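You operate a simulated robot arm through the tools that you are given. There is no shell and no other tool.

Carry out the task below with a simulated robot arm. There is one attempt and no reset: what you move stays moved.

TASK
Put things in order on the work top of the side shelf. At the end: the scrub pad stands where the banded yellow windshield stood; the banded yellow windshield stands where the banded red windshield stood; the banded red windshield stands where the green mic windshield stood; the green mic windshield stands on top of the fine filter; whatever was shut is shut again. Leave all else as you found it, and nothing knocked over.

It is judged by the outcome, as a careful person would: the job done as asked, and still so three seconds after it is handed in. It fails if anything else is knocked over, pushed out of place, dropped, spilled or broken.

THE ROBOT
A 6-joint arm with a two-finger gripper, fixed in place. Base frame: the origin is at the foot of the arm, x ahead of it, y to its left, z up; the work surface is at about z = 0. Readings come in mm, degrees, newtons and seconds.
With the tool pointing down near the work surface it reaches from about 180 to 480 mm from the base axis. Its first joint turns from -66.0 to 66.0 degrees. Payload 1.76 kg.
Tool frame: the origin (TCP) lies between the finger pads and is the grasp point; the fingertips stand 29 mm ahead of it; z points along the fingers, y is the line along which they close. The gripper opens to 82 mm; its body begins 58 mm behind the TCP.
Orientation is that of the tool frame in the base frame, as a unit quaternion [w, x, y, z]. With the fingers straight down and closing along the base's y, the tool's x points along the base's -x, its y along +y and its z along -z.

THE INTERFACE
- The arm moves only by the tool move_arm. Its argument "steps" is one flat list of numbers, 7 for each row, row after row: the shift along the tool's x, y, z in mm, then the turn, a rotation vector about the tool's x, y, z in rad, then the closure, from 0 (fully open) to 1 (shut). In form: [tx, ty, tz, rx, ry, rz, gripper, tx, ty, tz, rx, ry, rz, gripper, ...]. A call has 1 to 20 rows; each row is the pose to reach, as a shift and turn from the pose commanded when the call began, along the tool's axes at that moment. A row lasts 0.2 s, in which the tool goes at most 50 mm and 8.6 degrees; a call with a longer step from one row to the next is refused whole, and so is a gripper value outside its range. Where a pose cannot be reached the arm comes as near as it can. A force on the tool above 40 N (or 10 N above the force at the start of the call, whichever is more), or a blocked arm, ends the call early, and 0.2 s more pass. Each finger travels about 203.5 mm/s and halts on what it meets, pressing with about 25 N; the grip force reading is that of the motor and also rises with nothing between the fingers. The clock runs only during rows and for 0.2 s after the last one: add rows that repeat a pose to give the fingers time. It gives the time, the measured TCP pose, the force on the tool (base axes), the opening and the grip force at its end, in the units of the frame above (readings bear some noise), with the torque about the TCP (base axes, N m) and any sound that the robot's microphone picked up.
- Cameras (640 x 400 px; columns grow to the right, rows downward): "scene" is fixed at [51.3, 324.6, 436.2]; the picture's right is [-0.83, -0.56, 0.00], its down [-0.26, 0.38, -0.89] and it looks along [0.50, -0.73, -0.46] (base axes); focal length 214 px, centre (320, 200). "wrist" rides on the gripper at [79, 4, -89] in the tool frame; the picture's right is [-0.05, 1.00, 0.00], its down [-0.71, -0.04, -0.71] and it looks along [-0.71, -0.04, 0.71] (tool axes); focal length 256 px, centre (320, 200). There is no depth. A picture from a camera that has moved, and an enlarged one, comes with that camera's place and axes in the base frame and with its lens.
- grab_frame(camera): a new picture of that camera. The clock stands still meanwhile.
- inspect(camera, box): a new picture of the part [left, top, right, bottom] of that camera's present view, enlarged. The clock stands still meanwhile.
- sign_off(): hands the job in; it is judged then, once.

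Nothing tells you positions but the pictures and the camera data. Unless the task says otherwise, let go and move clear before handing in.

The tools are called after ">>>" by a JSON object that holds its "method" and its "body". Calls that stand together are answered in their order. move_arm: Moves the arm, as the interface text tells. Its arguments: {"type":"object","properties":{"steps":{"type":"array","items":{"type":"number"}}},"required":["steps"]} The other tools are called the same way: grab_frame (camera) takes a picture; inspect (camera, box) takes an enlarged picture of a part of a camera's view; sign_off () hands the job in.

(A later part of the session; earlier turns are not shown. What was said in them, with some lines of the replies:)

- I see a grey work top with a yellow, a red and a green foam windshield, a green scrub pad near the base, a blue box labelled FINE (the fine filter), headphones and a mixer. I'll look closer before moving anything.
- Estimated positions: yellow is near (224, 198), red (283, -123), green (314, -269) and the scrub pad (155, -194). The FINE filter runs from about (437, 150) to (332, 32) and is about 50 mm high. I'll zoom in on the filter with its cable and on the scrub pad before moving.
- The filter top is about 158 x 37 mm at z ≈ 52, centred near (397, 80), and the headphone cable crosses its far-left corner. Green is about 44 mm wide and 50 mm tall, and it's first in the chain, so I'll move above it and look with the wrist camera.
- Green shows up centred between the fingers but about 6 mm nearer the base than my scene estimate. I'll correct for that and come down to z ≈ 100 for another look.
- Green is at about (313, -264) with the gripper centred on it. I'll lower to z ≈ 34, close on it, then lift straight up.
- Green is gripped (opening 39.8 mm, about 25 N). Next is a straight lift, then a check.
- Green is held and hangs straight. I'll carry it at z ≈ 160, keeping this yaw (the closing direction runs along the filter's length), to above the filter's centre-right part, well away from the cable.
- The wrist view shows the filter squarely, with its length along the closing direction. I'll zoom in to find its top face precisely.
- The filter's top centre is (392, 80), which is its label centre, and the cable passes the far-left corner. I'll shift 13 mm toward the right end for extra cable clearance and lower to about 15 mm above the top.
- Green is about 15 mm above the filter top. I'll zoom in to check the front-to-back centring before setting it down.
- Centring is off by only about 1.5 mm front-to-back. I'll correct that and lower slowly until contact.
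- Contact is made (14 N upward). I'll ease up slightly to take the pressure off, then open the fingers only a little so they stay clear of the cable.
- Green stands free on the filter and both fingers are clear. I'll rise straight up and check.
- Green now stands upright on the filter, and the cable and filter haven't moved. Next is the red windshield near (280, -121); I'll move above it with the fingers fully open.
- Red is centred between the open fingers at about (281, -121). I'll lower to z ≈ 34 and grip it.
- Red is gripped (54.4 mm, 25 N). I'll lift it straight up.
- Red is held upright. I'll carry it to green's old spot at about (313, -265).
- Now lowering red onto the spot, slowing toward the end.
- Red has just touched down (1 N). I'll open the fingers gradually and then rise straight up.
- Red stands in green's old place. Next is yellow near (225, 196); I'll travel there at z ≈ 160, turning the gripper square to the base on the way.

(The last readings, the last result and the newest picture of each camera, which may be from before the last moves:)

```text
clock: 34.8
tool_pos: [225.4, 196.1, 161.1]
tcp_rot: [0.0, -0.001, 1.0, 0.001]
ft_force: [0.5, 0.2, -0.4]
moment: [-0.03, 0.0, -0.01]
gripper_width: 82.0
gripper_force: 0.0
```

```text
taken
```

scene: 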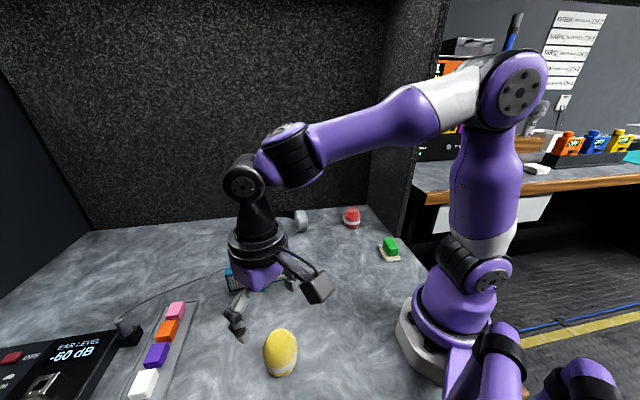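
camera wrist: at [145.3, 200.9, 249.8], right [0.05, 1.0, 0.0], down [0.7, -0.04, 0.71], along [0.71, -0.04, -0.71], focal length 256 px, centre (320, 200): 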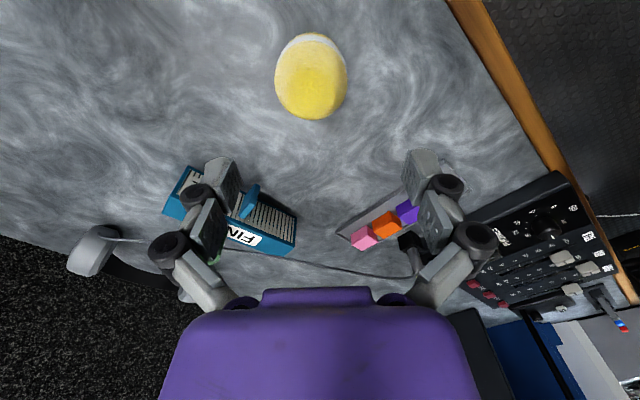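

Yellow sits about 8 mm to the -y side of the tool, near (224, 188). I'll correct and come down partway for another look.

>>> {"method": "move_arm", "body": {"steps": [0.5, -4, 10, 0, 0, 0, 0, 1, -7.7, 22, 0, 0, 0, 0, 1, -7.7, 36, 0, 0, 0, 0, 1, -7.7, 40, 0, 0, 0, 0, 1, -7.7, 40, 0, 0, 0, 0]}}

>>> {"method": "grab_frame", "body": {"camera": "wrist"}}

>>> {"method": "inspect", "body": {"camera": "scene", "box": [210, 250, 370, 400]}}

```text
clock: 36.0
tool_pos: [223.6, 188.1, 118.7]
tcp_rot: [0.001, 0.0, 1.0, 0.0]
ft_force: [-0.7, -0.3, -0.4]
moment: [0.01, 0.03, 0.03]
gripper_width: 81.8
gripper_force: 0.1
```

```text
taken
camera wrist: at [143.3, 192.4, 209.0], right [0.05, 1.0, 0.0], down [0.7, -0.04, 0.71], along [0.71, -0.04, -0.71], focal length 256 px, centre (320, 200)
```

wrist: 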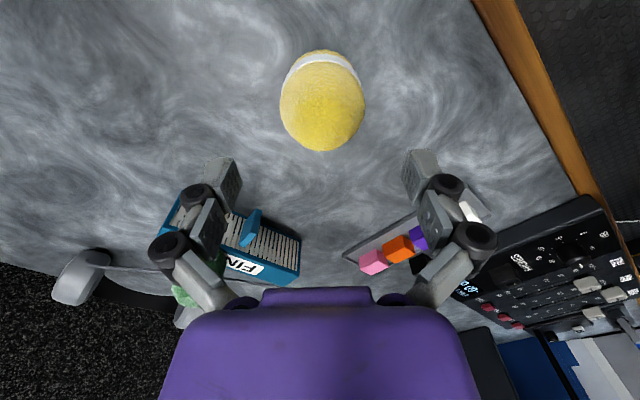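

```text
2.67 times, centred on (290, 325) of scene
camera zoom: at [51.3, 324.6, 436.2], right [-0.83, -0.56, 0.0], down [-0.26, 0.38, -0.89], along [0.5, -0.73, -0.46], focal length 572 px, centre (400, -133)
```

zoom: 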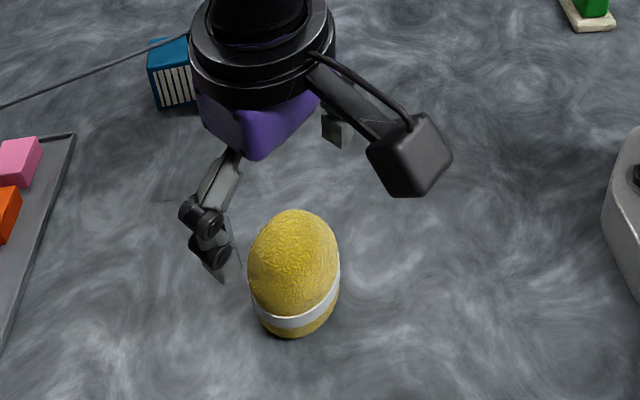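

Yellow is centred to within about 1 mm. I'll lower to z ≈ 34 and check again before closing.

>>> {"method": "move_arm", "body": {"steps": [-0.7, 1, 22, 0, 0, 0, 0, -0.7, 1, 44, 0, 0, 0, 0, -0.7, 1, 64, 0, 0, 0, 0, -0.7, 1, 78, 0, 0, 0, 0, -0.7, 1, 86, 0, 0, 0, 0, -0.7, 1, 86, 0, 0, 0, 0]}}

>>> {"method": "grab_frame", "body": {"camera": "wrist"}}

>>> {"method": "inspect", "body": {"camera": "scene", "box": [210, 250, 370, 400]}}

```text
clock: 37.4
tool_pos: [224.3, 187.6, 33.7]
tcp_rot: [0.001, 0.0, 1.0, 0.0]
ft_force: [-0.3, 1.0, 0.2]
moment: [0.0, 0.01, -0.05]
gripper_width: 82.2
gripper_force: 0.1
```

```text
taken
camera wrist: at [143.6, 192.7, 122.8], right [0.05, 1.0, 0.0], down [0.7, -0.04, 0.71], along [0.71, -0.04, -0.71], focal length 256 px, centre (320, 200)
```

wrist: 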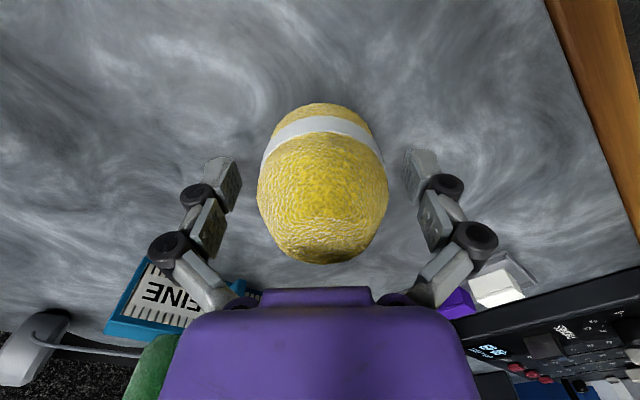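

```text
2.67 times, centred on (290, 325) of scene
camera zoom: at [51.3, 324.6, 436.2], right [-0.83, -0.56, 0.0], down [-0.26, 0.38, -0.89], along [0.5, -0.73, -0.46], focal length 572 px, centre (400, -133)
```

zoom: 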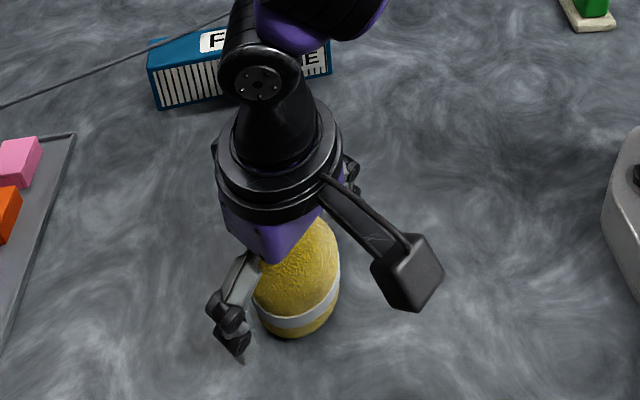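

>>> {"method": "move_arm", "body": {"steps": [0, 0.4, 0, 0, 0, 0, 0.1, 0, 0.4, 0, 0, 0, 0, 0.2, 0, 0.4, 0, 0, 0, 0, 0.3, 0, 0.4, 0, 0, 0, 0, 0.5, 0, 0.4, 0, 0, 0, 0, 0.7, 0, 0.4, 0, 0, 0, 0, 0.7]}}

>>> {"method": "grab_frame", "body": {"camera": "wrist"}}

```text
clock: 38.8
tool_pos: [223.6, 188.8, 32.2]
tcp_rot: [0.002, 0.0, 1.0, 0.0]
ft_force: [-0.1, 0.8, 4.9]
moment: [0.01, -0.01, 0.0]
gripper_width: 54.5
gripper_force: 24.9
```

```text
taken
camera wrist: at [143.1, 193.1, 122.9], right [0.05, 1.0, 0.0], down [0.7, -0.04, 0.71], along [0.71, -0.04, -0.71], focal length 256 px, centre (320, 200)
```

wrist: 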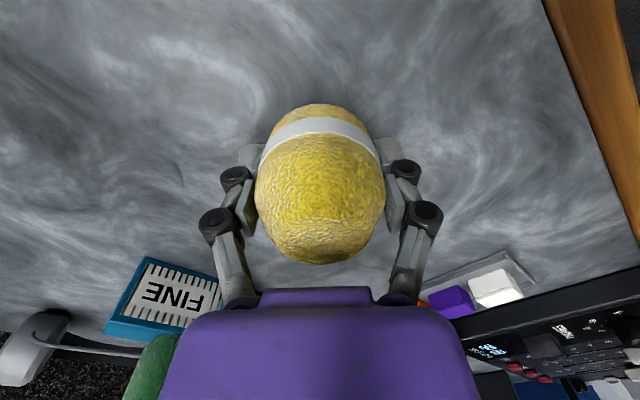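

Yellow is gripped. I'll lift it straight up to z ≈ 160.

>>> {"method": "move_arm", "body": {"steps": [0, 0, -6, 0, 0, 0, 0.7, 0, 0, -16, 0, 0, 0, 0.7, 0, 0, -34, 0, 0, 0, 0.7, 0, 0, -58, 0, 0, 0, 0.7, 0, 0, -84, 0, 0, 0, 0.7, 0, 0, -108, 0, 0, 0, 0.7, 0, 0, -122, 0, 0, 0, 0.7, 0, 0, -126, 0, 0, 0, 0.7, 0, 0, -126, 0, 0, 0, 0.7]}}

>>> {"method": "grab_frame", "body": {"camera": "wrist"}}

>>> {"method": "grab_frame", "body": {"camera": "scene"}}

```text
clock: 40.8
tool_pos: [222.8, 189.4, 159.1]
tcp_rot: [0.001, 0.0, 1.0, 0.0]
ft_force: [-0.3, 0.4, -0.6]
moment: [0.01, 0.03, 0.0]
gripper_width: 54.2
gripper_force: 25.0
```

```text
taken
camera wrist: at [142.8, 193.0, 248.5], right [0.05, 1.0, 0.0], down [0.7, -0.04, 0.71], along [0.71, -0.04, -0.71], focal length 256 px, centre (320, 200)
```

wrist: 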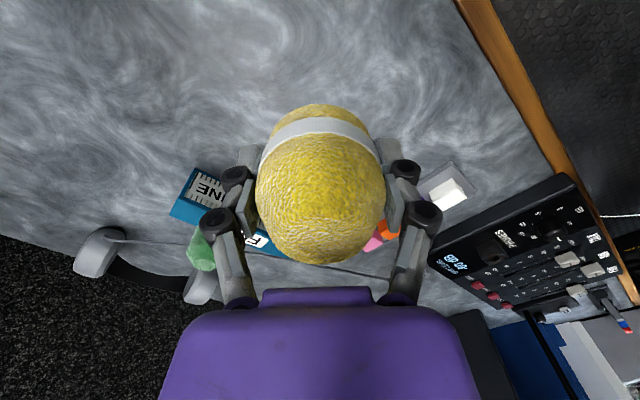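

```text
taken
```

scene: 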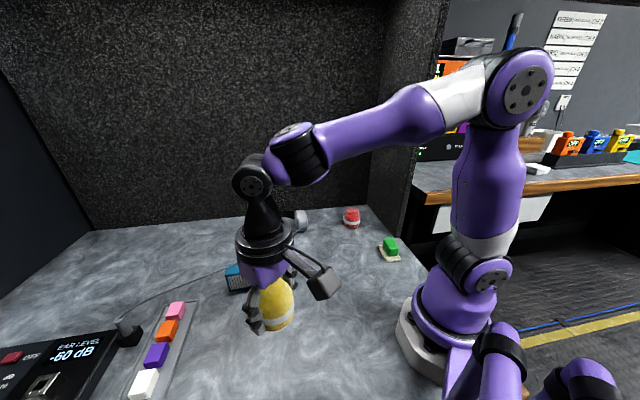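

Yellow is held upright. I'll carry it to red's old spot at about (281, -122).

>>> {"method": "move_arm", "body": {"steps": [-1.7, -9, 0, 0, 0, 0, 0.7, -5.6, -31, 0, 0, 0, 0, 0.7, -10, -56, 0, 0, 0, 0, 0.7, -15, -84, 0, 0, 0, 0, 0.7, -20, -112, 0, 0, 0, 0, 0.7, -25, -140, 0, 0, 0, 0, 0.7, -30, -168, 0, 0, 0, 0, 0.7, -35, -196, 0, 0, 0, 0, 0.7, -40, -224, 0, 0, 0, 0, 0.7, -45, -250, 0, 0, 0, 0, 0.7, -49.5, -274, 0, 0, 0, 0, 0.7, -53, -293, 0, 0, 0, 0, 0.7, -55.5, -306, 0, 0, 0, 0, 0.7, -56.3, -311.7, 0, 0, 0, 0, 0.7, -56.3, -311.7, 0, 0, 0, 0, 0.7]}}

>>> {"method": "grab_frame", "body": {"camera": "wrist"}}

>>> {"method": "grab_frame", "body": {"camera": "scene"}}

```text
clock: 44.0
tool_pos: [280.3, -121.5, 160.4]
tcp_rot: [0.001, 0.0, 1.0, 0.0]
ft_force: [-0.6, 0.7, 0.7]
moment: [0.01, -0.01, -0.03]
gripper_width: 54.5
gripper_force: 25.0
```

```text
taken
camera wrist: at [200.4, -116.8, 249.5], right [0.05, 1.0, 0.0], down [0.7, -0.04, 0.71], along [0.71, -0.04, -0.71], focal length 256 px, centre (320, 200)
```

wrist: 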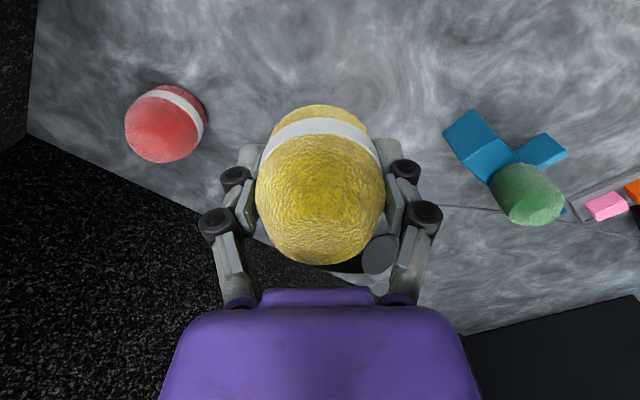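

```text
taken
```

scene: 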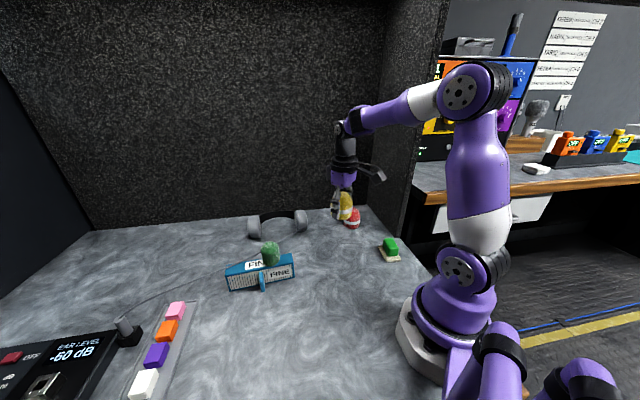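

Now lowering yellow onto the spot.

>>> {"method": "move_arm", "body": {"steps": [0, 0, 20, 0, 0, 0, 0.7, 0, 0, 45, 0, 0, 0, 0.7, 0, 0, 70, 0, 0, 0, 0.7, 0, 0, 92, 0, 0, 0, 0.7, 0, 0, 108, 0, 0, 0, 0.7, 0, 0, 118, 0, 0, 0, 0.7, 0, 0, 122.5, 0, 0, 0, 0.7, 0, 0, 124.8, 0, 0, 0, 0.7, 0, 0, 125, 0, 0, 0, 0.7, 0, 0, 125, 0, 0, 0, 0.7]}}

>>> {"method": "inspect", "body": {"camera": "scene", "box": [300, 180, 400, 270]}}

```text
clock: 46.2
tool_pos: [280.1, -122.4, 34.5]
tcp_rot: [0.001, 0.0, 1.0, 0.0]
ft_force: [-0.2, -1.2, -0.2]
moment: [-0.01, 0.01, 0.02]
gripper_width: 54.3
gripper_force: 24.9
```

```text
4.44 times, centred on (350, 225) of scene
camera zoom: at [51.3, 324.6, 436.2], right [-0.83, -0.56, 0.0], down [-0.26, 0.38, -0.89], along [0.5, -0.73, -0.46], focal length 953 px, centre (187, 89)
```

zoom: 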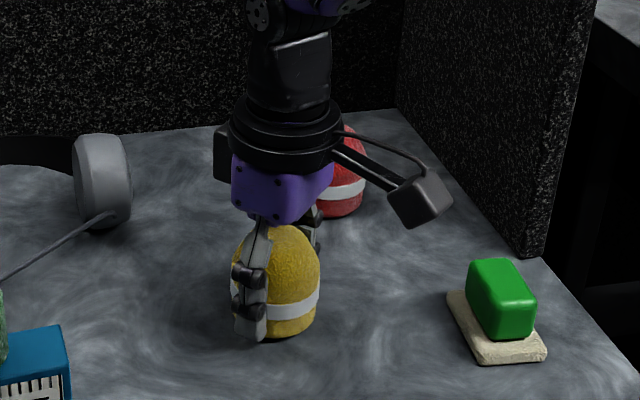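

No contact force yet, so I'll go down a touch more.

>>> {"method": "move_arm", "body": {"steps": [0, 0, 0.5, 0, 0, 0, 0.7, 0, 0, 1, 0, 0, 0, 0.7, 0, 0, 1, 0, 0, 0, 0.7]}}

```text
clock: 47.0
tool_pos: [279.7, -122.9, 34.8]
tcp_rot: [0.0, 0.0, 1.0, 0.0]
ft_force: [-0.7, -1.0, 0.3]
moment: [0.0, -0.01, 0.01]
gripper_width: 54.1
gripper_force: 24.8
```

>>> {"method": "move_arm", "body": {"steps": [0, 0, 0.4, 0, 0, 0, 0.7, 0, 0, 0.8, 0, 0, 0, 0.7, 0, 0, 0.8, 0, 0, 0, 0.7]}}

>>> {"method": "inspect", "body": {"camera": "scene", "box": [300, 180, 400, 270]}}

```text
clock: 47.8
tool_pos: [281.7, -121.7, 33.5]
tcp_rot: [0.002, -0.001, 1.0, 0.0]
ft_force: [-0.5, 0.6, 5.7]
moment: [0.05, 0.01, 0.04]
gripper_width: 54.5
gripper_force: 24.7
```

```text
4.44 times, centred on (350, 225) of scene
camera zoom: at [51.3, 324.6, 436.2], right [-0.83, -0.56, 0.0], down [-0.26, 0.38, -0.89], along [0.5, -0.73, -0.46], focal length 953 px, centre (187, 89)
```

zoom: 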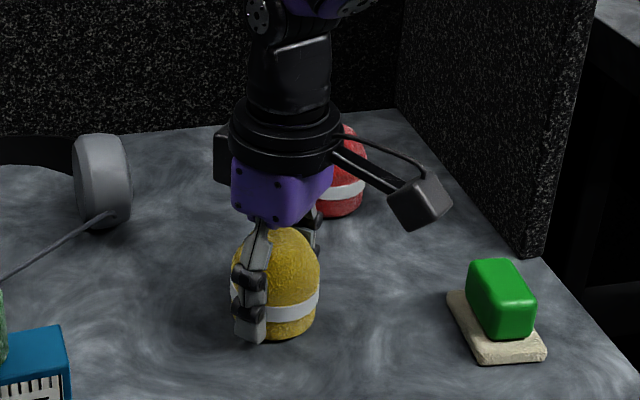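

Yellow is down (5.7 N contact). Releasing it and rising straight up.

>>> {"method": "move_arm", "body": {"steps": [0, 0, -0.3, 0, 0, 0, 0.36, 0, 0, -0.3, 0, 0, 0, 0.3, 0, 0, -0.3, 0, 0, 0, 0.2, 0, 0, -0.3, 0, 0, 0, 0.1, 0, 0, -0.3, 0, 0, 0, 0, 0, 0, -0.3, 0, 0, 0, 0, 0, 0, -15, 0, 0, 0, 0, 0, 0, -35, 0, 0, 0, 0, 0, 0, -60, 0, 0, 0, 0, 0, 0, -85, 0, 0, 0, 0, 0, 0, -108, 0, 0, 0, 0, 0, 0, -117, 0, 0, 0, 0, 0, 0, -117, 0, 0, 0, 0]}}

>>> {"method": "grab_frame", "body": {"camera": "wrist"}}

>>> {"method": "grab_frame", "body": {"camera": "scene"}}

>>> {"method": "inspect", "body": {"camera": "scene", "box": [320, 200, 415, 270]}}

```text
clock: 50.6
tool_pos: [279.6, -120.2, 152.0]
tcp_rot: [0.002, 0.0, 1.0, 0.0]
ft_force: [-0.5, 0.3, -0.5]
moment: [0.02, 0.02, -0.01]
gripper_width: 82.2
gripper_force: 0.2
```

```text
taken
camera wrist: at [200.2, -115.1, 241.1], right [0.05, 1.0, 0.0], down [0.7, -0.04, 0.71], along [0.71, -0.04, -0.71], focal length 256 px, centre (320, 200)
```

wrist: 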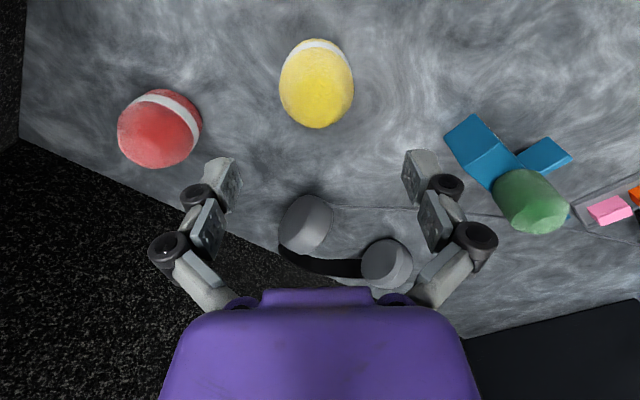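

```text
taken
```

scene: 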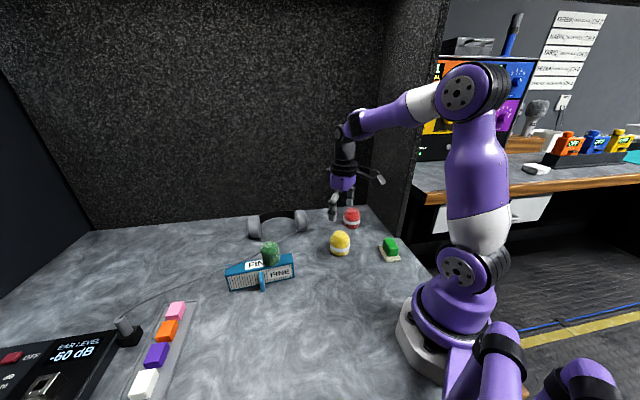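

```text
5.71 times, centred on (368, 235) of scene
camera zoom: at [51.3, 324.6, 436.2], right [-0.83, -0.56, 0.0], down [-0.26, 0.38, -0.89], along [0.5, -0.73, -0.46], focal length 1226 px, centre (49, 0)
```

zoom: 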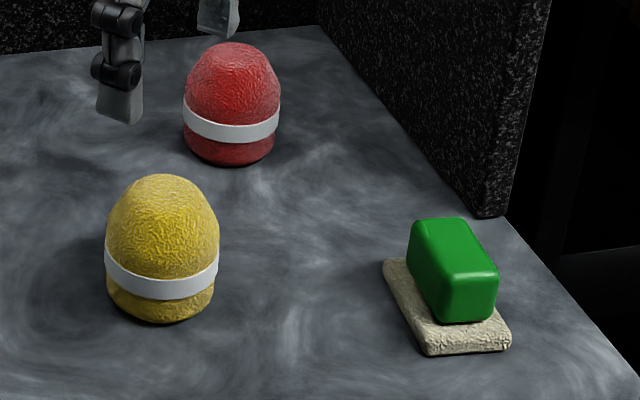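

Yellow's outline matches where red stood exactly, and red stands where green was. Next is the scrub pad near (157, -195); I'll move above it and turn the gripper to match its narrow side.

>>> {"method": "move_arm", "body": {"steps": [8, -5, 0, 0, 0, 0.08, 0, 24, -14, 0, 0, 0, 0.17, 0, 42, -25, 0, 0, 0, 0.28, 0, 60, -35, 0, 0, 0, 0.39, 0, 78, -46, 0, 0, 0, 0.5, 0, 95, -56, 0, 0, 0, 0.61, 0, 110, -65, 0, 0, 0, 0.72, 0, 120, -71, 0, 0, 0, 0.81, 0, 124, -73, 0, 0, 0, 0.864, 0, 124, -73, 0, 0, 0, 0.864, 0]}}

>>> {"method": "grab_frame", "body": {"camera": "wrist"}}

>>> {"method": "grab_frame", "body": {"camera": "scene"}}

```text
clock: 52.8
tool_pos: [157.2, -193.7, 151.0]
tcp_rot: [0.0, 0.42, 0.908, 0.0]
ft_force: [0.2, -0.4, -0.3]
moment: [-0.03, -0.01, 0.0]
gripper_width: 81.9
gripper_force: 0.0
```

```text
taken
camera wrist: at [107.0, -130.4, 240.3], right [0.79, 0.61, 0.0], down [0.43, -0.56, 0.71], along [0.43, -0.56, -0.71], focal length 256 px, centre (320, 200)
```

wrist: 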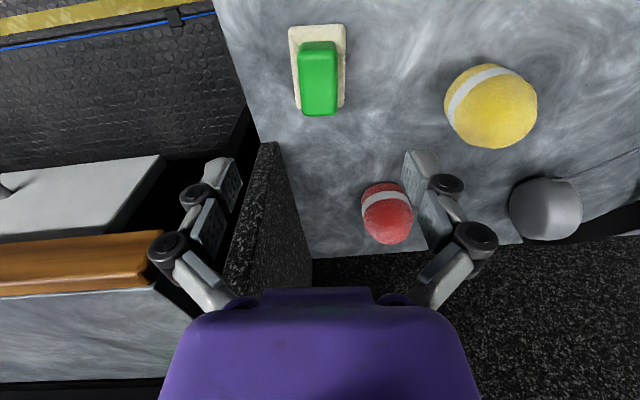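

```text
taken
```

scene: 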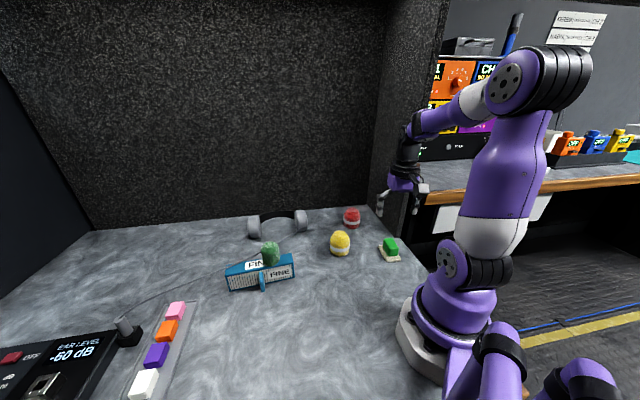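

>>> {"method": "inspect", "body": {"camera": "wrist", "box": [240, 0, 400, 130]}}

>>> {"method": "inspect", "body": {"camera": "scene", "box": [350, 170, 440, 280]}}

```text
3.08 times, centred on (320, 65) of wrist
camera zoom: at [107.0, -130.4, 240.3], right [0.79, 0.61, 0.0], down [0.43, -0.56, 0.71], along [0.43, -0.56, -0.71], focal length 788 px, centre (320, 615)
```

zoom: 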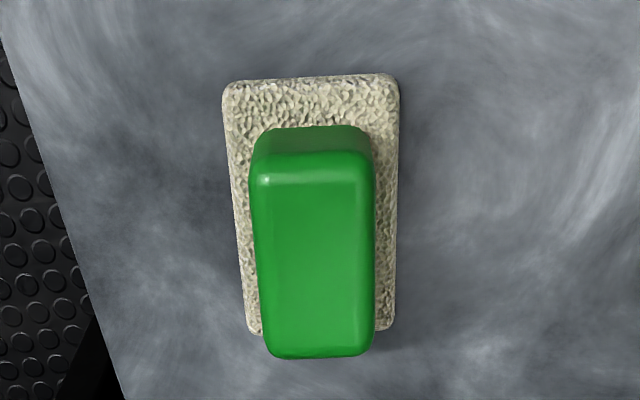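

```text
3.64 times, centred on (395, 225) of scene
camera zoom: at [51.3, 324.6, 436.2], right [-0.83, -0.56, 0.0], down [-0.26, 0.38, -0.89], along [0.5, -0.73, -0.46], focal length 780 px, centre (47, 109)
```

zoom: 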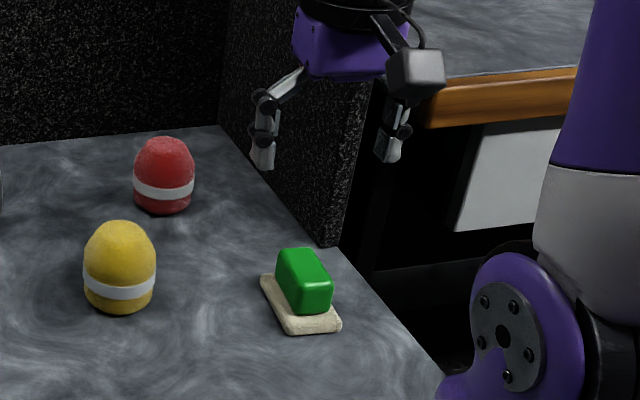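

The scrub pad is aligned with the gripper to within a degree: base 63 x 43 mm, green block about 29 mm wide and about 40 mm high. I'll centre over the block and come down to z ≈ 85 for a check.

>>> {"method": "move_arm", "body": {"steps": [1.5, -0.6, 15, 0, 0, 0, 0, 2.8, -1.2, 32, 0, 0, 0, 0, 2.8, -1.2, 50, 0, 0, 0, 0, 2.8, -1.2, 62, 0, 0, 0, 0, 2.8, -1.2, 65, 0, 0, 0, 0, 2.8, -1.2, 65, 0, 0, 0, 0]}}

>>> {"method": "grab_frame", "body": {"camera": "wrist"}}

>>> {"method": "inspect", "body": {"camera": "scene", "box": [350, 170, 440, 280]}}

```text
clock: 54.2
tool_pos: [154.4, -194.5, 84.6]
tcp_rot: [0.001, 0.419, 0.908, 0.001]
ft_force: [0.0, 0.2, -0.2]
moment: [0.01, 0.01, -0.02]
gripper_width: 81.9
gripper_force: 0.0
```

```text
taken
camera wrist: at [104.8, -130.6, 174.3], right [0.79, 0.61, 0.0], down [0.43, -0.56, 0.71], along [0.43, -0.56, -0.71], focal length 256 px, centre (320, 200)
```

wrist: 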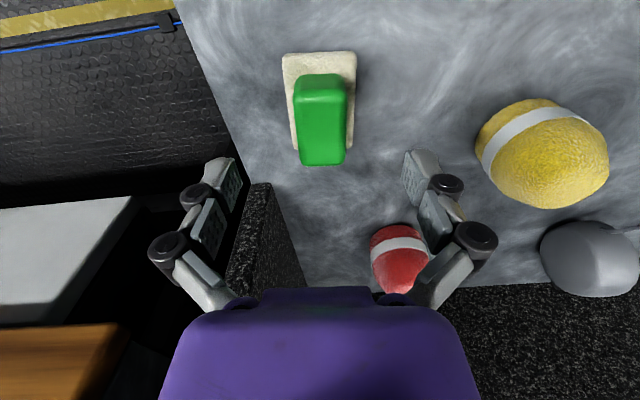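

```text
3.64 times, centred on (395, 225) of scene
camera zoom: at [51.3, 324.6, 436.2], right [-0.83, -0.56, 0.0], down [-0.26, 0.38, -0.89], along [0.5, -0.73, -0.46], focal length 780 px, centre (47, 109)
```

zoom: 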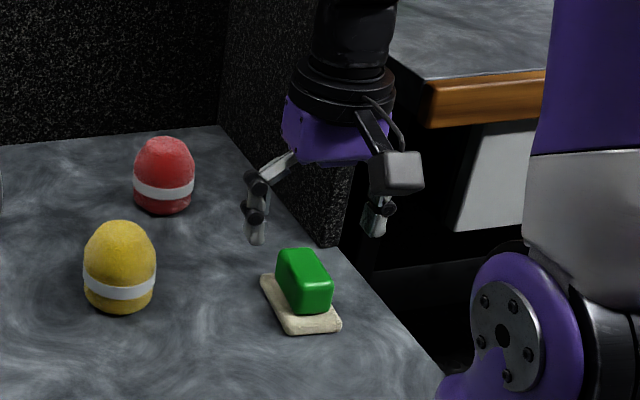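

Block is centred. Lowering so the fingertips sit just above the pad's cream base, then checking before closing.

>>> {"method": "move_arm", "body": {"steps": [0.5, 0, 12, 0, 0, 0, 0, 1, 0, 24, 0, 0, 0, 0, 1, 0, 33, 0, 0, 0, 0, 1, 0, 38, 0, 0, 0, 0, 1, 0, 39, 0, 0, 0, 0, 1, 0, 39, 0, 0, 0, 0]}}

>>> {"method": "grab_frame", "body": {"camera": "wrist"}}

>>> {"method": "inspect", "body": {"camera": "scene", "box": [350, 190, 430, 280]}}

```text
clock: 55.6
tool_pos: [154.8, -192.1, 45.6]
tcp_rot: [0.002, 0.418, 0.908, 0.001]
ft_force: [-0.1, -0.4, -0.4]
moment: [0.01, 0.0, 0.0]
gripper_width: 81.9
gripper_force: 0.0
```

```text
taken
camera wrist: at [104.3, -129.1, 135.3], right [0.79, 0.61, 0.0], down [0.43, -0.56, 0.71], along [0.43, -0.56, -0.71], focal length 256 px, centre (320, 200)
```

wrist: 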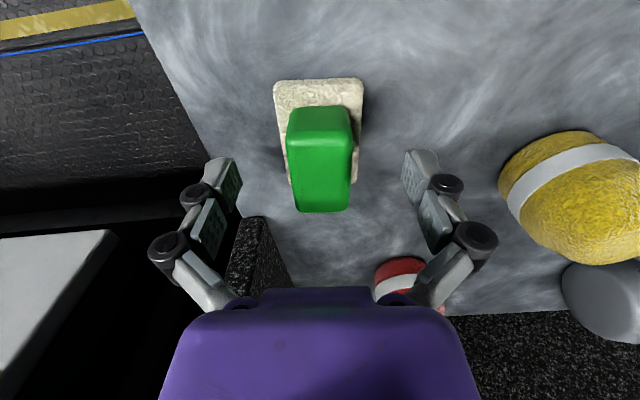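

```text
4.44 times, centred on (390, 235) of scene
camera zoom: at [51.3, 324.6, 436.2], right [-0.83, -0.56, 0.0], down [-0.26, 0.38, -0.89], along [0.5, -0.73, -0.46], focal length 953 px, centre (9, 44)
```

zoom: 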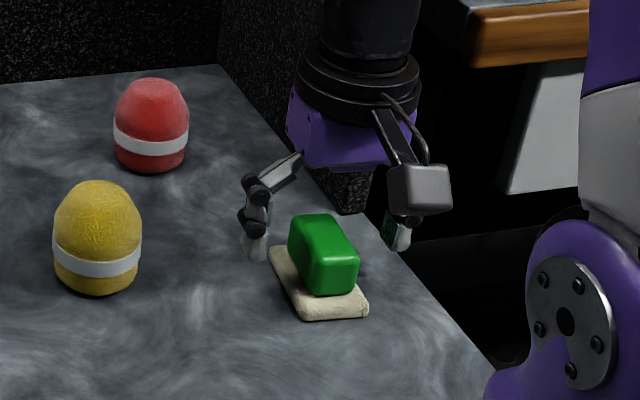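

>>> {"method": "move_arm", "body": {"steps": [0, 0, -1, 0, 0, 0, 0.15, 0, 0, -1, 0, 0, 0, 0.3, 0, 0, -1, 0, 0, 0, 0.45, 0, 0, -1, 0, 0, 0, 0.55, 0, 0, -1, 0, 0, 0, 0.65, 0, 0, -1, 0, 0, 0, 0.8, 0, 0, -1, 0, 0, 0, 0.9, 0, 0, -1, 0, 0, 0, 0.9]}}

>>> {"method": "grab_frame", "body": {"camera": "wrist"}}

>>> {"method": "inspect", "body": {"camera": "scene", "box": [350, 190, 430, 280]}}

```text
clock: 57.4
tool_pos: [153.2, -192.2, 46.7]
tcp_rot: [0.001, 0.418, 0.908, 0.0]
ft_force: [0.4, 0.6, 3.5]
moment: [0.07, 0.06, -0.07]
gripper_width: 28.9
gripper_force: 25.1
```

```text
taken
camera wrist: at [103.9, -129.0, 135.8], right [0.79, 0.61, 0.0], down [0.43, -0.56, 0.71], along [0.43, -0.56, -0.71], focal length 256 px, centre (320, 200)
```

wrist: 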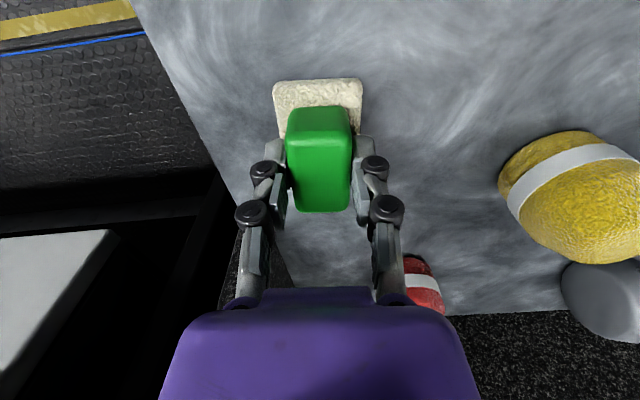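

```text
4.44 times, centred on (390, 235) of scene
camera zoom: at [51.3, 324.6, 436.2], right [-0.83, -0.56, 0.0], down [-0.26, 0.38, -0.89], along [0.5, -0.73, -0.46], focal length 953 px, centre (9, 44)
```

zoom: 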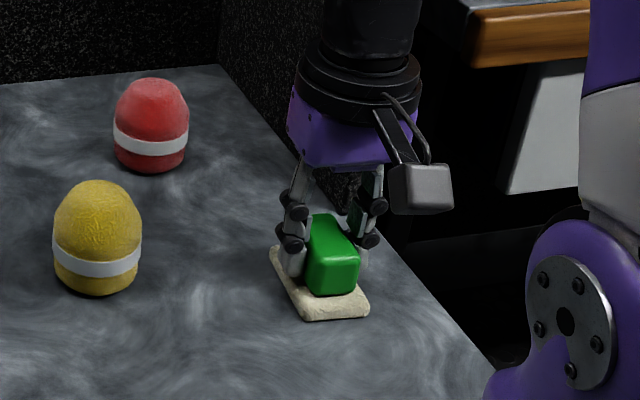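

The block is gripped (28.9 mm). I'll lift straight up.

>>> {"method": "move_arm", "body": {"steps": [0, 0, -5, 0, 0, 0, 0.9, 0, 0, -14, 0, 0, 0, 0.9, 0, 0, -30, 0, 0, 0, 0.9, 0, 0, -52, 0, 0, 0, 0.9, 0, 0, -76, 0, 0, 0, 0.9, 0, 0, -94, 0, 0, 0, 0.9, 0, 0, -103, 0, 0, 0, 0.9, 0, 0, -103, 0, 0, 0, 0.9]}}

>>> {"method": "grab_frame", "body": {"camera": "wrist"}}

>>> {"method": "inspect", "body": {"camera": "scene", "box": [330, 150, 440, 280]}}

```text
clock: 59.2
tool_pos: [154.1, -193.8, 150.3]
tcp_rot: [0.001, 0.419, 0.908, 0.001]
ft_force: [0.2, -0.1, -1.3]
moment: [-0.02, 0.01, 0.01]
gripper_width: 29.1
gripper_force: 24.7
```

```text
taken
camera wrist: at [103.6, -130.2, 240.1], right [0.79, 0.61, 0.0], down [0.43, -0.56, 0.71], along [0.43, -0.56, -0.71], focal length 256 px, centre (320, 200)
```

wrist: 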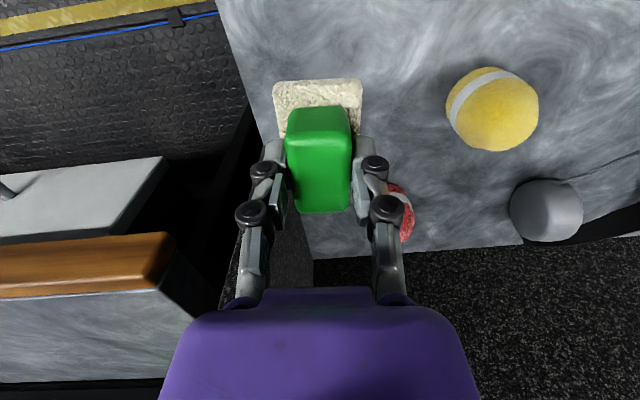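

```text
3.08 times, centred on (385, 215) of scene
camera zoom: at [51.3, 324.6, 436.2], right [-0.83, -0.56, 0.0], down [-0.26, 0.38, -0.89], along [0.5, -0.73, -0.46], focal length 660 px, centre (120, 154)
```

zoom: 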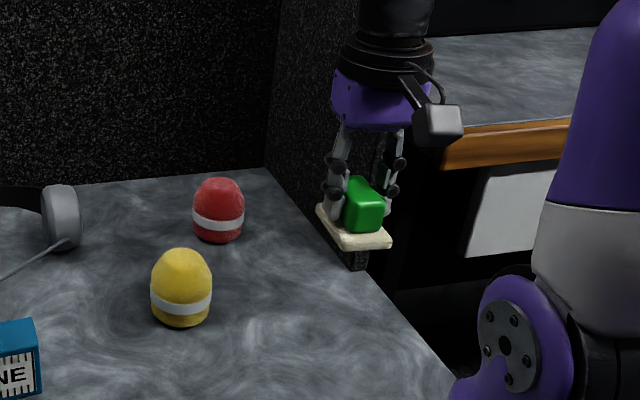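

The scrub pad is held level. I'll carry it in an arc at z ≈ 160, clear of everything, to yellow's old spot at about (224.5, 190).

>>> {"method": "move_arm", "body": {"steps": [5, 20, -4, 0, 0, -0.04, 0.9, 11, 46, -8, 0, 0, -0.09, 0.9, 17, 73, -10, 0, 0, -0.14, 0.9, 23.2, 100.5, -10, 0, 0, -0.2, 0.9, 36, 125, -10, 0, 0, -0.26, 0.9, 48.5, 149, -10, 0, 0, -0.32, 0.9, 61, 172.5, -10, 0, 0, -0.38, 0.9, 73.2, 195.8, -10, 0, 0, -0.44, 0.9, 94, 212, -10, 0, 0, -0.5, 0.9, 115, 228, -10, 0, 0, -0.56, 0.9, 136.5, 243.5, -10, 0, 0, -0.62, 0.9, 157.5, 258.5, -10, 0, 0, -0.68, 0.9, 180, 270, -10, 0, 0, -0.73, 0.9, 203, 281.5, -10, 0, 0, -0.78, 0.9, 223, 291.5, -10, 0, 0, -0.82, 0.9, 238, 299, -10, 0, 0, -0.85, 0.9, 244.9, 302.3, -10, 0, 0, -0.864, 0.9, 244.9, 302.3, -10, 0, 0, -0.864, 0.9]}}

>>> {"method": "grab_frame", "body": {"camera": "wrist"}}

>>> {"method": "grab_frame", "body": {"camera": "scene"}}

```text
clock: 63.0
tool_pos: [224.3, 189.5, 159.7]
tcp_rot: [0.001, 0.0, 1.0, 0.0]
ft_force: [-0.2, 0.7, 0.3]
moment: [-0.01, -0.01, -0.02]
gripper_width: 28.9
gripper_force: 25.0
```

```text
taken
camera wrist: at [143.3, 194.1, 249.3], right [0.05, 1.0, 0.0], down [0.7, -0.04, 0.71], along [0.71, -0.04, -0.71], focal length 256 px, centre (320, 200)
```

wrist: 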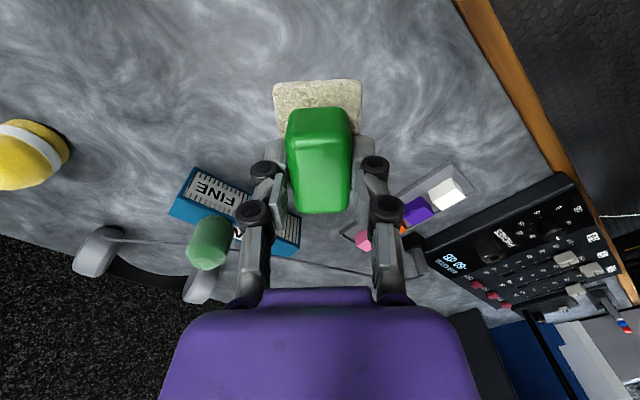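

```text
taken
```

scene: 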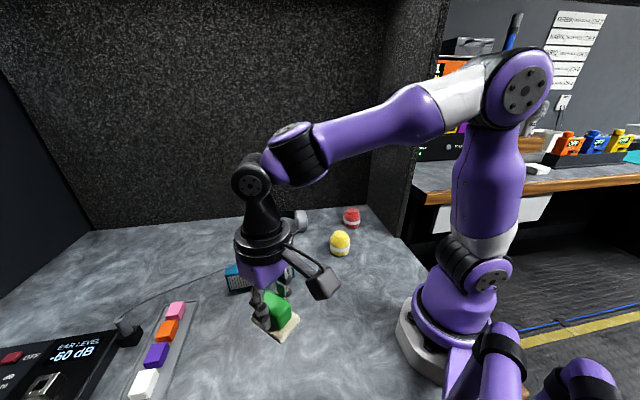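

Right over the spot. Lowering the pad, slowing near the surface.

>>> {"method": "move_arm", "body": {"steps": [0, 0, 20, 0, 0, 0, 0.9, 0, 0, 44, 0, 0, 0, 0.9, 0, 0, 68, 0, 0, 0, 0.9, 0, 0, 88, 0, 0, 0, 0.9, 0, 0, 100, 0, 0, 0, 0.9, 0, 0, 107, 0, 0, 0, 0.9, 0, 0, 110.5, 0, 0, 0, 0.9, 0, 0, 112, 0, 0, 0, 0.9, 0, 0, 112, 0, 0, 0, 0.9]}}

>>> {"method": "inspect", "body": {"camera": "scene", "box": [220, 270, 350, 390]}}

```text
clock: 65.0
tool_pos: [224.2, 189.7, 46.4]
tcp_rot: [0.001, 0.0, 1.0, 0.0]
ft_force: [-0.3, -0.3, -0.8]
moment: [-0.01, 0.03, 0.0]
gripper_width: 28.9
gripper_force: 25.5
```

```text
3.33 times, centred on (285, 330) of scene
camera zoom: at [51.3, 324.6, 436.2], right [-0.83, -0.56, 0.0], down [-0.26, 0.38, -0.89], along [0.5, -0.73, -0.46], focal length 715 px, centre (437, -233)
```

zoom: 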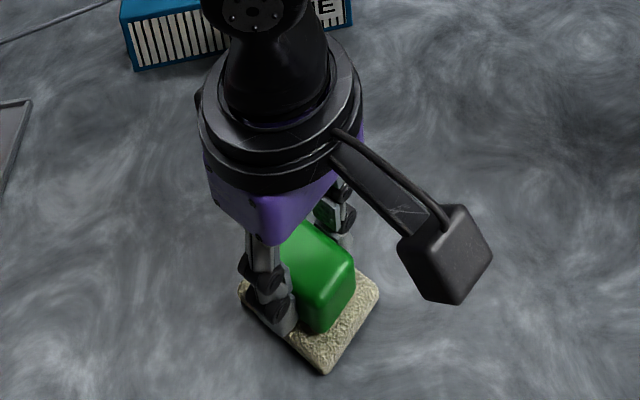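

Still hovering slightly (no contact force). I'll lower a bit more in small steps.

>>> {"method": "move_arm", "body": {"steps": [0, 0, 0.5, 0, 0, 0, 0.9, 0, 0, 1, 0, 0, 0, 0.9, 0, 0, 1, 0, 0, 0, 0.9]}}

```text
clock: 65.8
tool_pos: [223.3, 190.2, 47.3]
tcp_rot: [0.001, 0.0, 1.0, 0.0]
ft_force: [-0.3, 0.2, -0.8]
moment: [-0.01, 0.0, -0.02]
gripper_width: 29.2
gripper_force: 24.6
```

>>> {"method": "move_arm", "body": {"steps": [0, 0, 0.5, 0, 0, 0, 0.9, 0, 0, 1, 0, 0, 0, 0.9, 0, 0, 1, 0, 0, 0, 0.9]}}

```text
clock: 66.6
tool_pos: [224.0, 189.2, 46.1]
tcp_rot: [0.002, 0.001, 1.0, 0.001]
ft_force: [0.0, 2.6, 3.7]
moment: [0.06, 0.1, -0.06]
gripper_width: 29.1
gripper_force: 25.1
```

Contact made (3.7 N). Opening gradually, then rising straight up.

>>> {"method": "move_arm", "body": {"steps": [0, 0, -0.2, 0, 0, 0, 0.66, 0, 0, -0.2, 0, 0, 0, 0.6, 0, 0, -0.2, 0, 0, 0, 0.5, 0, 0, -0.2, 0, 0, 0, 0.35, 0, 0, -0.2, 0, 0, 0, 0.2, 0, 0, -0.2, 0, 0, 0, 0.1, 0, 0, -0.2, 0, 0, 0, 0.1, 0, 0, -12, 0, 0, 0, 0.1, 0, 0, -30, 0, 0, 0, 0.1, 0, 0, -55, 0, 0, 0, 0.1, 0, 0, -80, 0, 0, 0, 0.1, 0, 0, -105, 0, 0, 0, 0.1, 0, 0, -114, 0, 0, 0, 0.1, 0, 0, -114, 0, 0, 0, 0.1]}}

>>> {"method": "grab_frame", "body": {"camera": "wrist"}}

>>> {"method": "grab_frame", "body": {"camera": "scene"}}

>>> {"method": "inspect", "body": {"camera": "scene", "box": [250, 310, 330, 390]}}

```text
clock: 69.6
tool_pos: [225.6, 189.5, 159.7]
tcp_rot: [0.001, 0.001, 1.0, 0.0]
ft_force: [-0.9, -0.4, 0.1]
moment: [-0.01, -0.02, -0.05]
gripper_width: 73.9
gripper_force: 0.2
```

```text
taken
camera wrist: at [144.3, 193.7, 249.7], right [0.05, 1.0, 0.0], down [0.7, -0.04, 0.71], along [0.71, -0.04, -0.71], focal length 256 px, centre (320, 200)
```

wrist: 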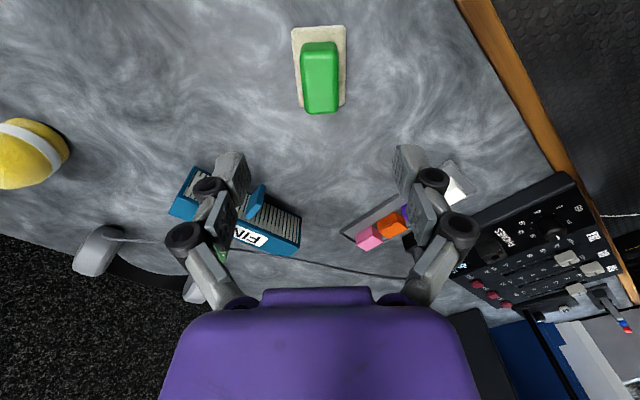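

```text
taken
```

scene: 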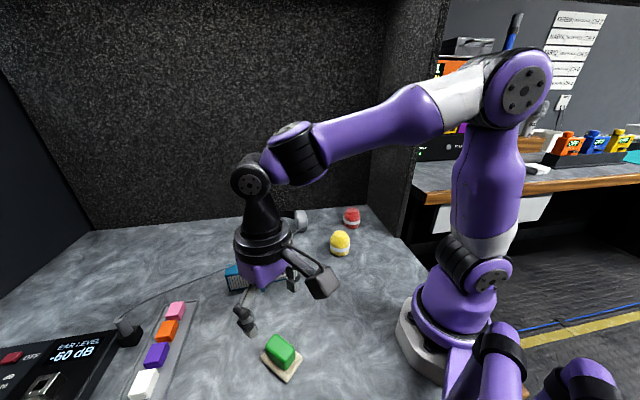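

```text
5.00 times, centred on (290, 350) of scene
camera zoom: at [51.3, 324.6, 436.2], right [-0.83, -0.56, 0.0], down [-0.26, 0.38, -0.89], along [0.5, -0.73, -0.46], focal length 1072 px, centre (470, -550)
```

zoom: 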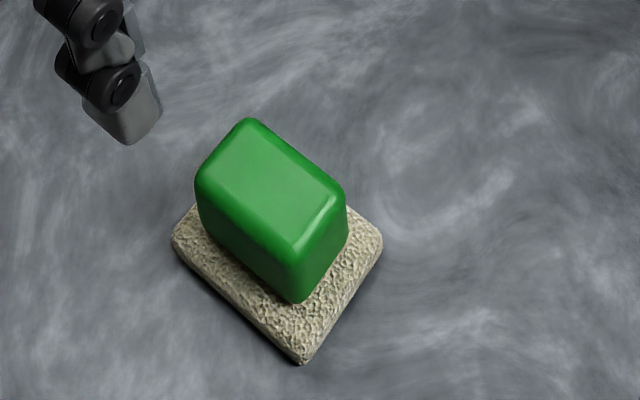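

The scrub pad stands on yellow's old spot. I'll raise the arm back to its starting pose and look everything over.

>>> {"method": "move_arm", "body": {"steps": [0, -5, -20, 0, 0, 0, 0.05, -1, -15, -50, 0, 0, 0, 0, -4, -40, -80, 0, 0, 0, 0, -8, -70, -110, 0, 0, 0, 0, -12, -100, -140, 0, 0, 0, 0, -15, -130, -160, 0, 0, 0, 0, -18, -155, -172, 0, 0, 0, 0, -19, -173, -174, 0, 0, 0, 0, -19, -173, -174, 0, 0, 0, 0]}}

>>> {"method": "grab_frame", "body": {"camera": "wrist"}}

>>> {"method": "grab_frame", "body": {"camera": "scene"}}

>>> {"method": "inspect", "body": {"camera": "scene", "box": [200, 190, 420, 328]}}

>>> {"method": "inspect", "body": {"camera": "scene", "box": [215, 235, 310, 295]}}

```text
clock: 71.6
tool_pos: [241.0, 16.2, 332.3]
tcp_rot: [0.001, 0.0, 1.0, 0.0]
ft_force: [0.3, -0.7, 0.0]
moment: [-0.05, -0.03, 0.01]
gripper_width: 81.8
gripper_force: 0.1
```

```text
taken
camera wrist: at [160.5, 20.5, 422.4], right [0.05, 1.0, 0.0], down [0.7, -0.04, 0.71], along [0.71, -0.04, -0.71], focal length 256 px, centre (320, 200)
```

wrist: 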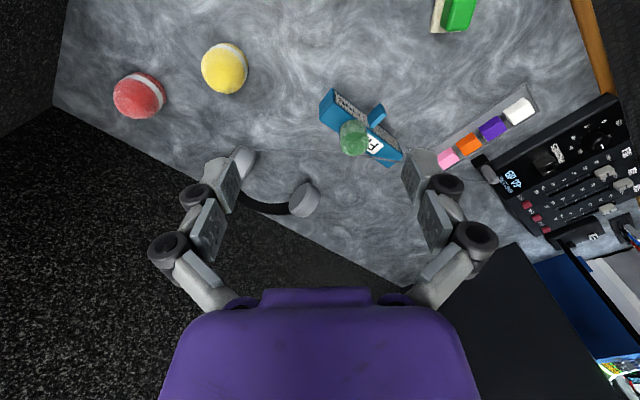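

```text
taken
```

scene: 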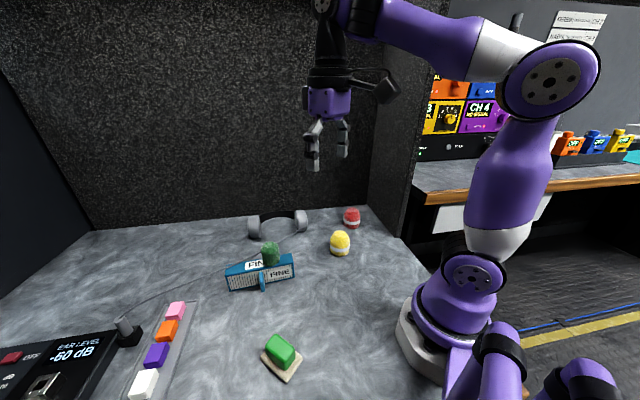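

```text
2.90 times, centred on (310, 259) of scene
camera zoom: at [51.3, 324.6, 436.2], right [-0.83, -0.56, 0.0], down [-0.26, 0.38, -0.89], along [0.5, -0.73, -0.46], focal length 622 px, centre (349, 29)
```

zoom: 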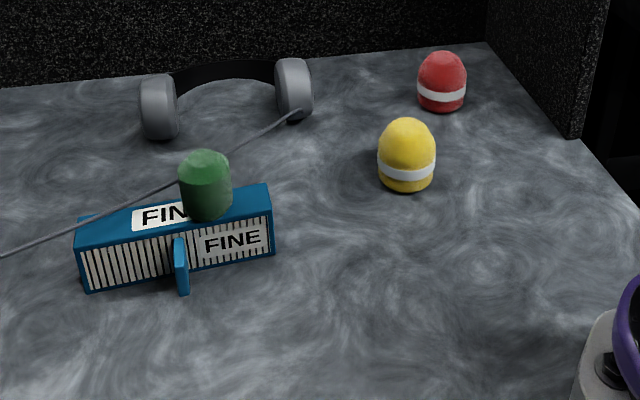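

```text
6.67 times, centred on (262, 265) of scene
camera zoom: at [51.3, 324.6, 436.2], right [-0.83, -0.56, 0.0], down [-0.26, 0.38, -0.89], along [0.5, -0.73, -0.46], focal length 1430 px, centre (703, -233)
```

zoom: 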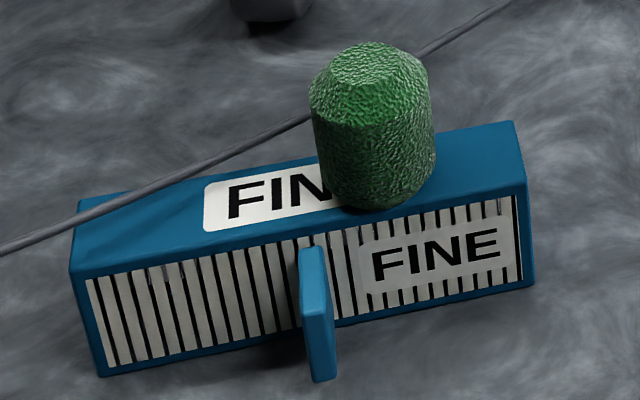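

Everything is where it should be, and the filter, cable, headphones and tray haven't moved:
- **Green:** upright on the FINE filter.
- **Red:** on green's old spot.
- **Yellow:** on red's old spot.
- **Scrub pad:** on yellow's old spot.

Nothing had to be opened, and the arm is clear, so I'm handing the job in.

>>> {"method": "sign_off", "body": {}}

```text
The job is handed in.
```

The work top is set out as you asked, and I've handed the job in. My last pictures showed everything upright:

- **Green mic windshield:** stands on top of the fine filter, a little right of its centre to stay clear of the headphone cable.
- **Banded red windshield:** stands where the green one stood, within about 3 mm.
- **Banded yellow windshield:** stands where the red one stood.
- **Scrub pad:** stands where the yellow one stood, turned from its original angle.

The filter, cable, headphones and tray of blocks look unmoved. I didn't need to open anything, so there was nothing to shut again. The gripper is empty and the arm is back at its starting pose.
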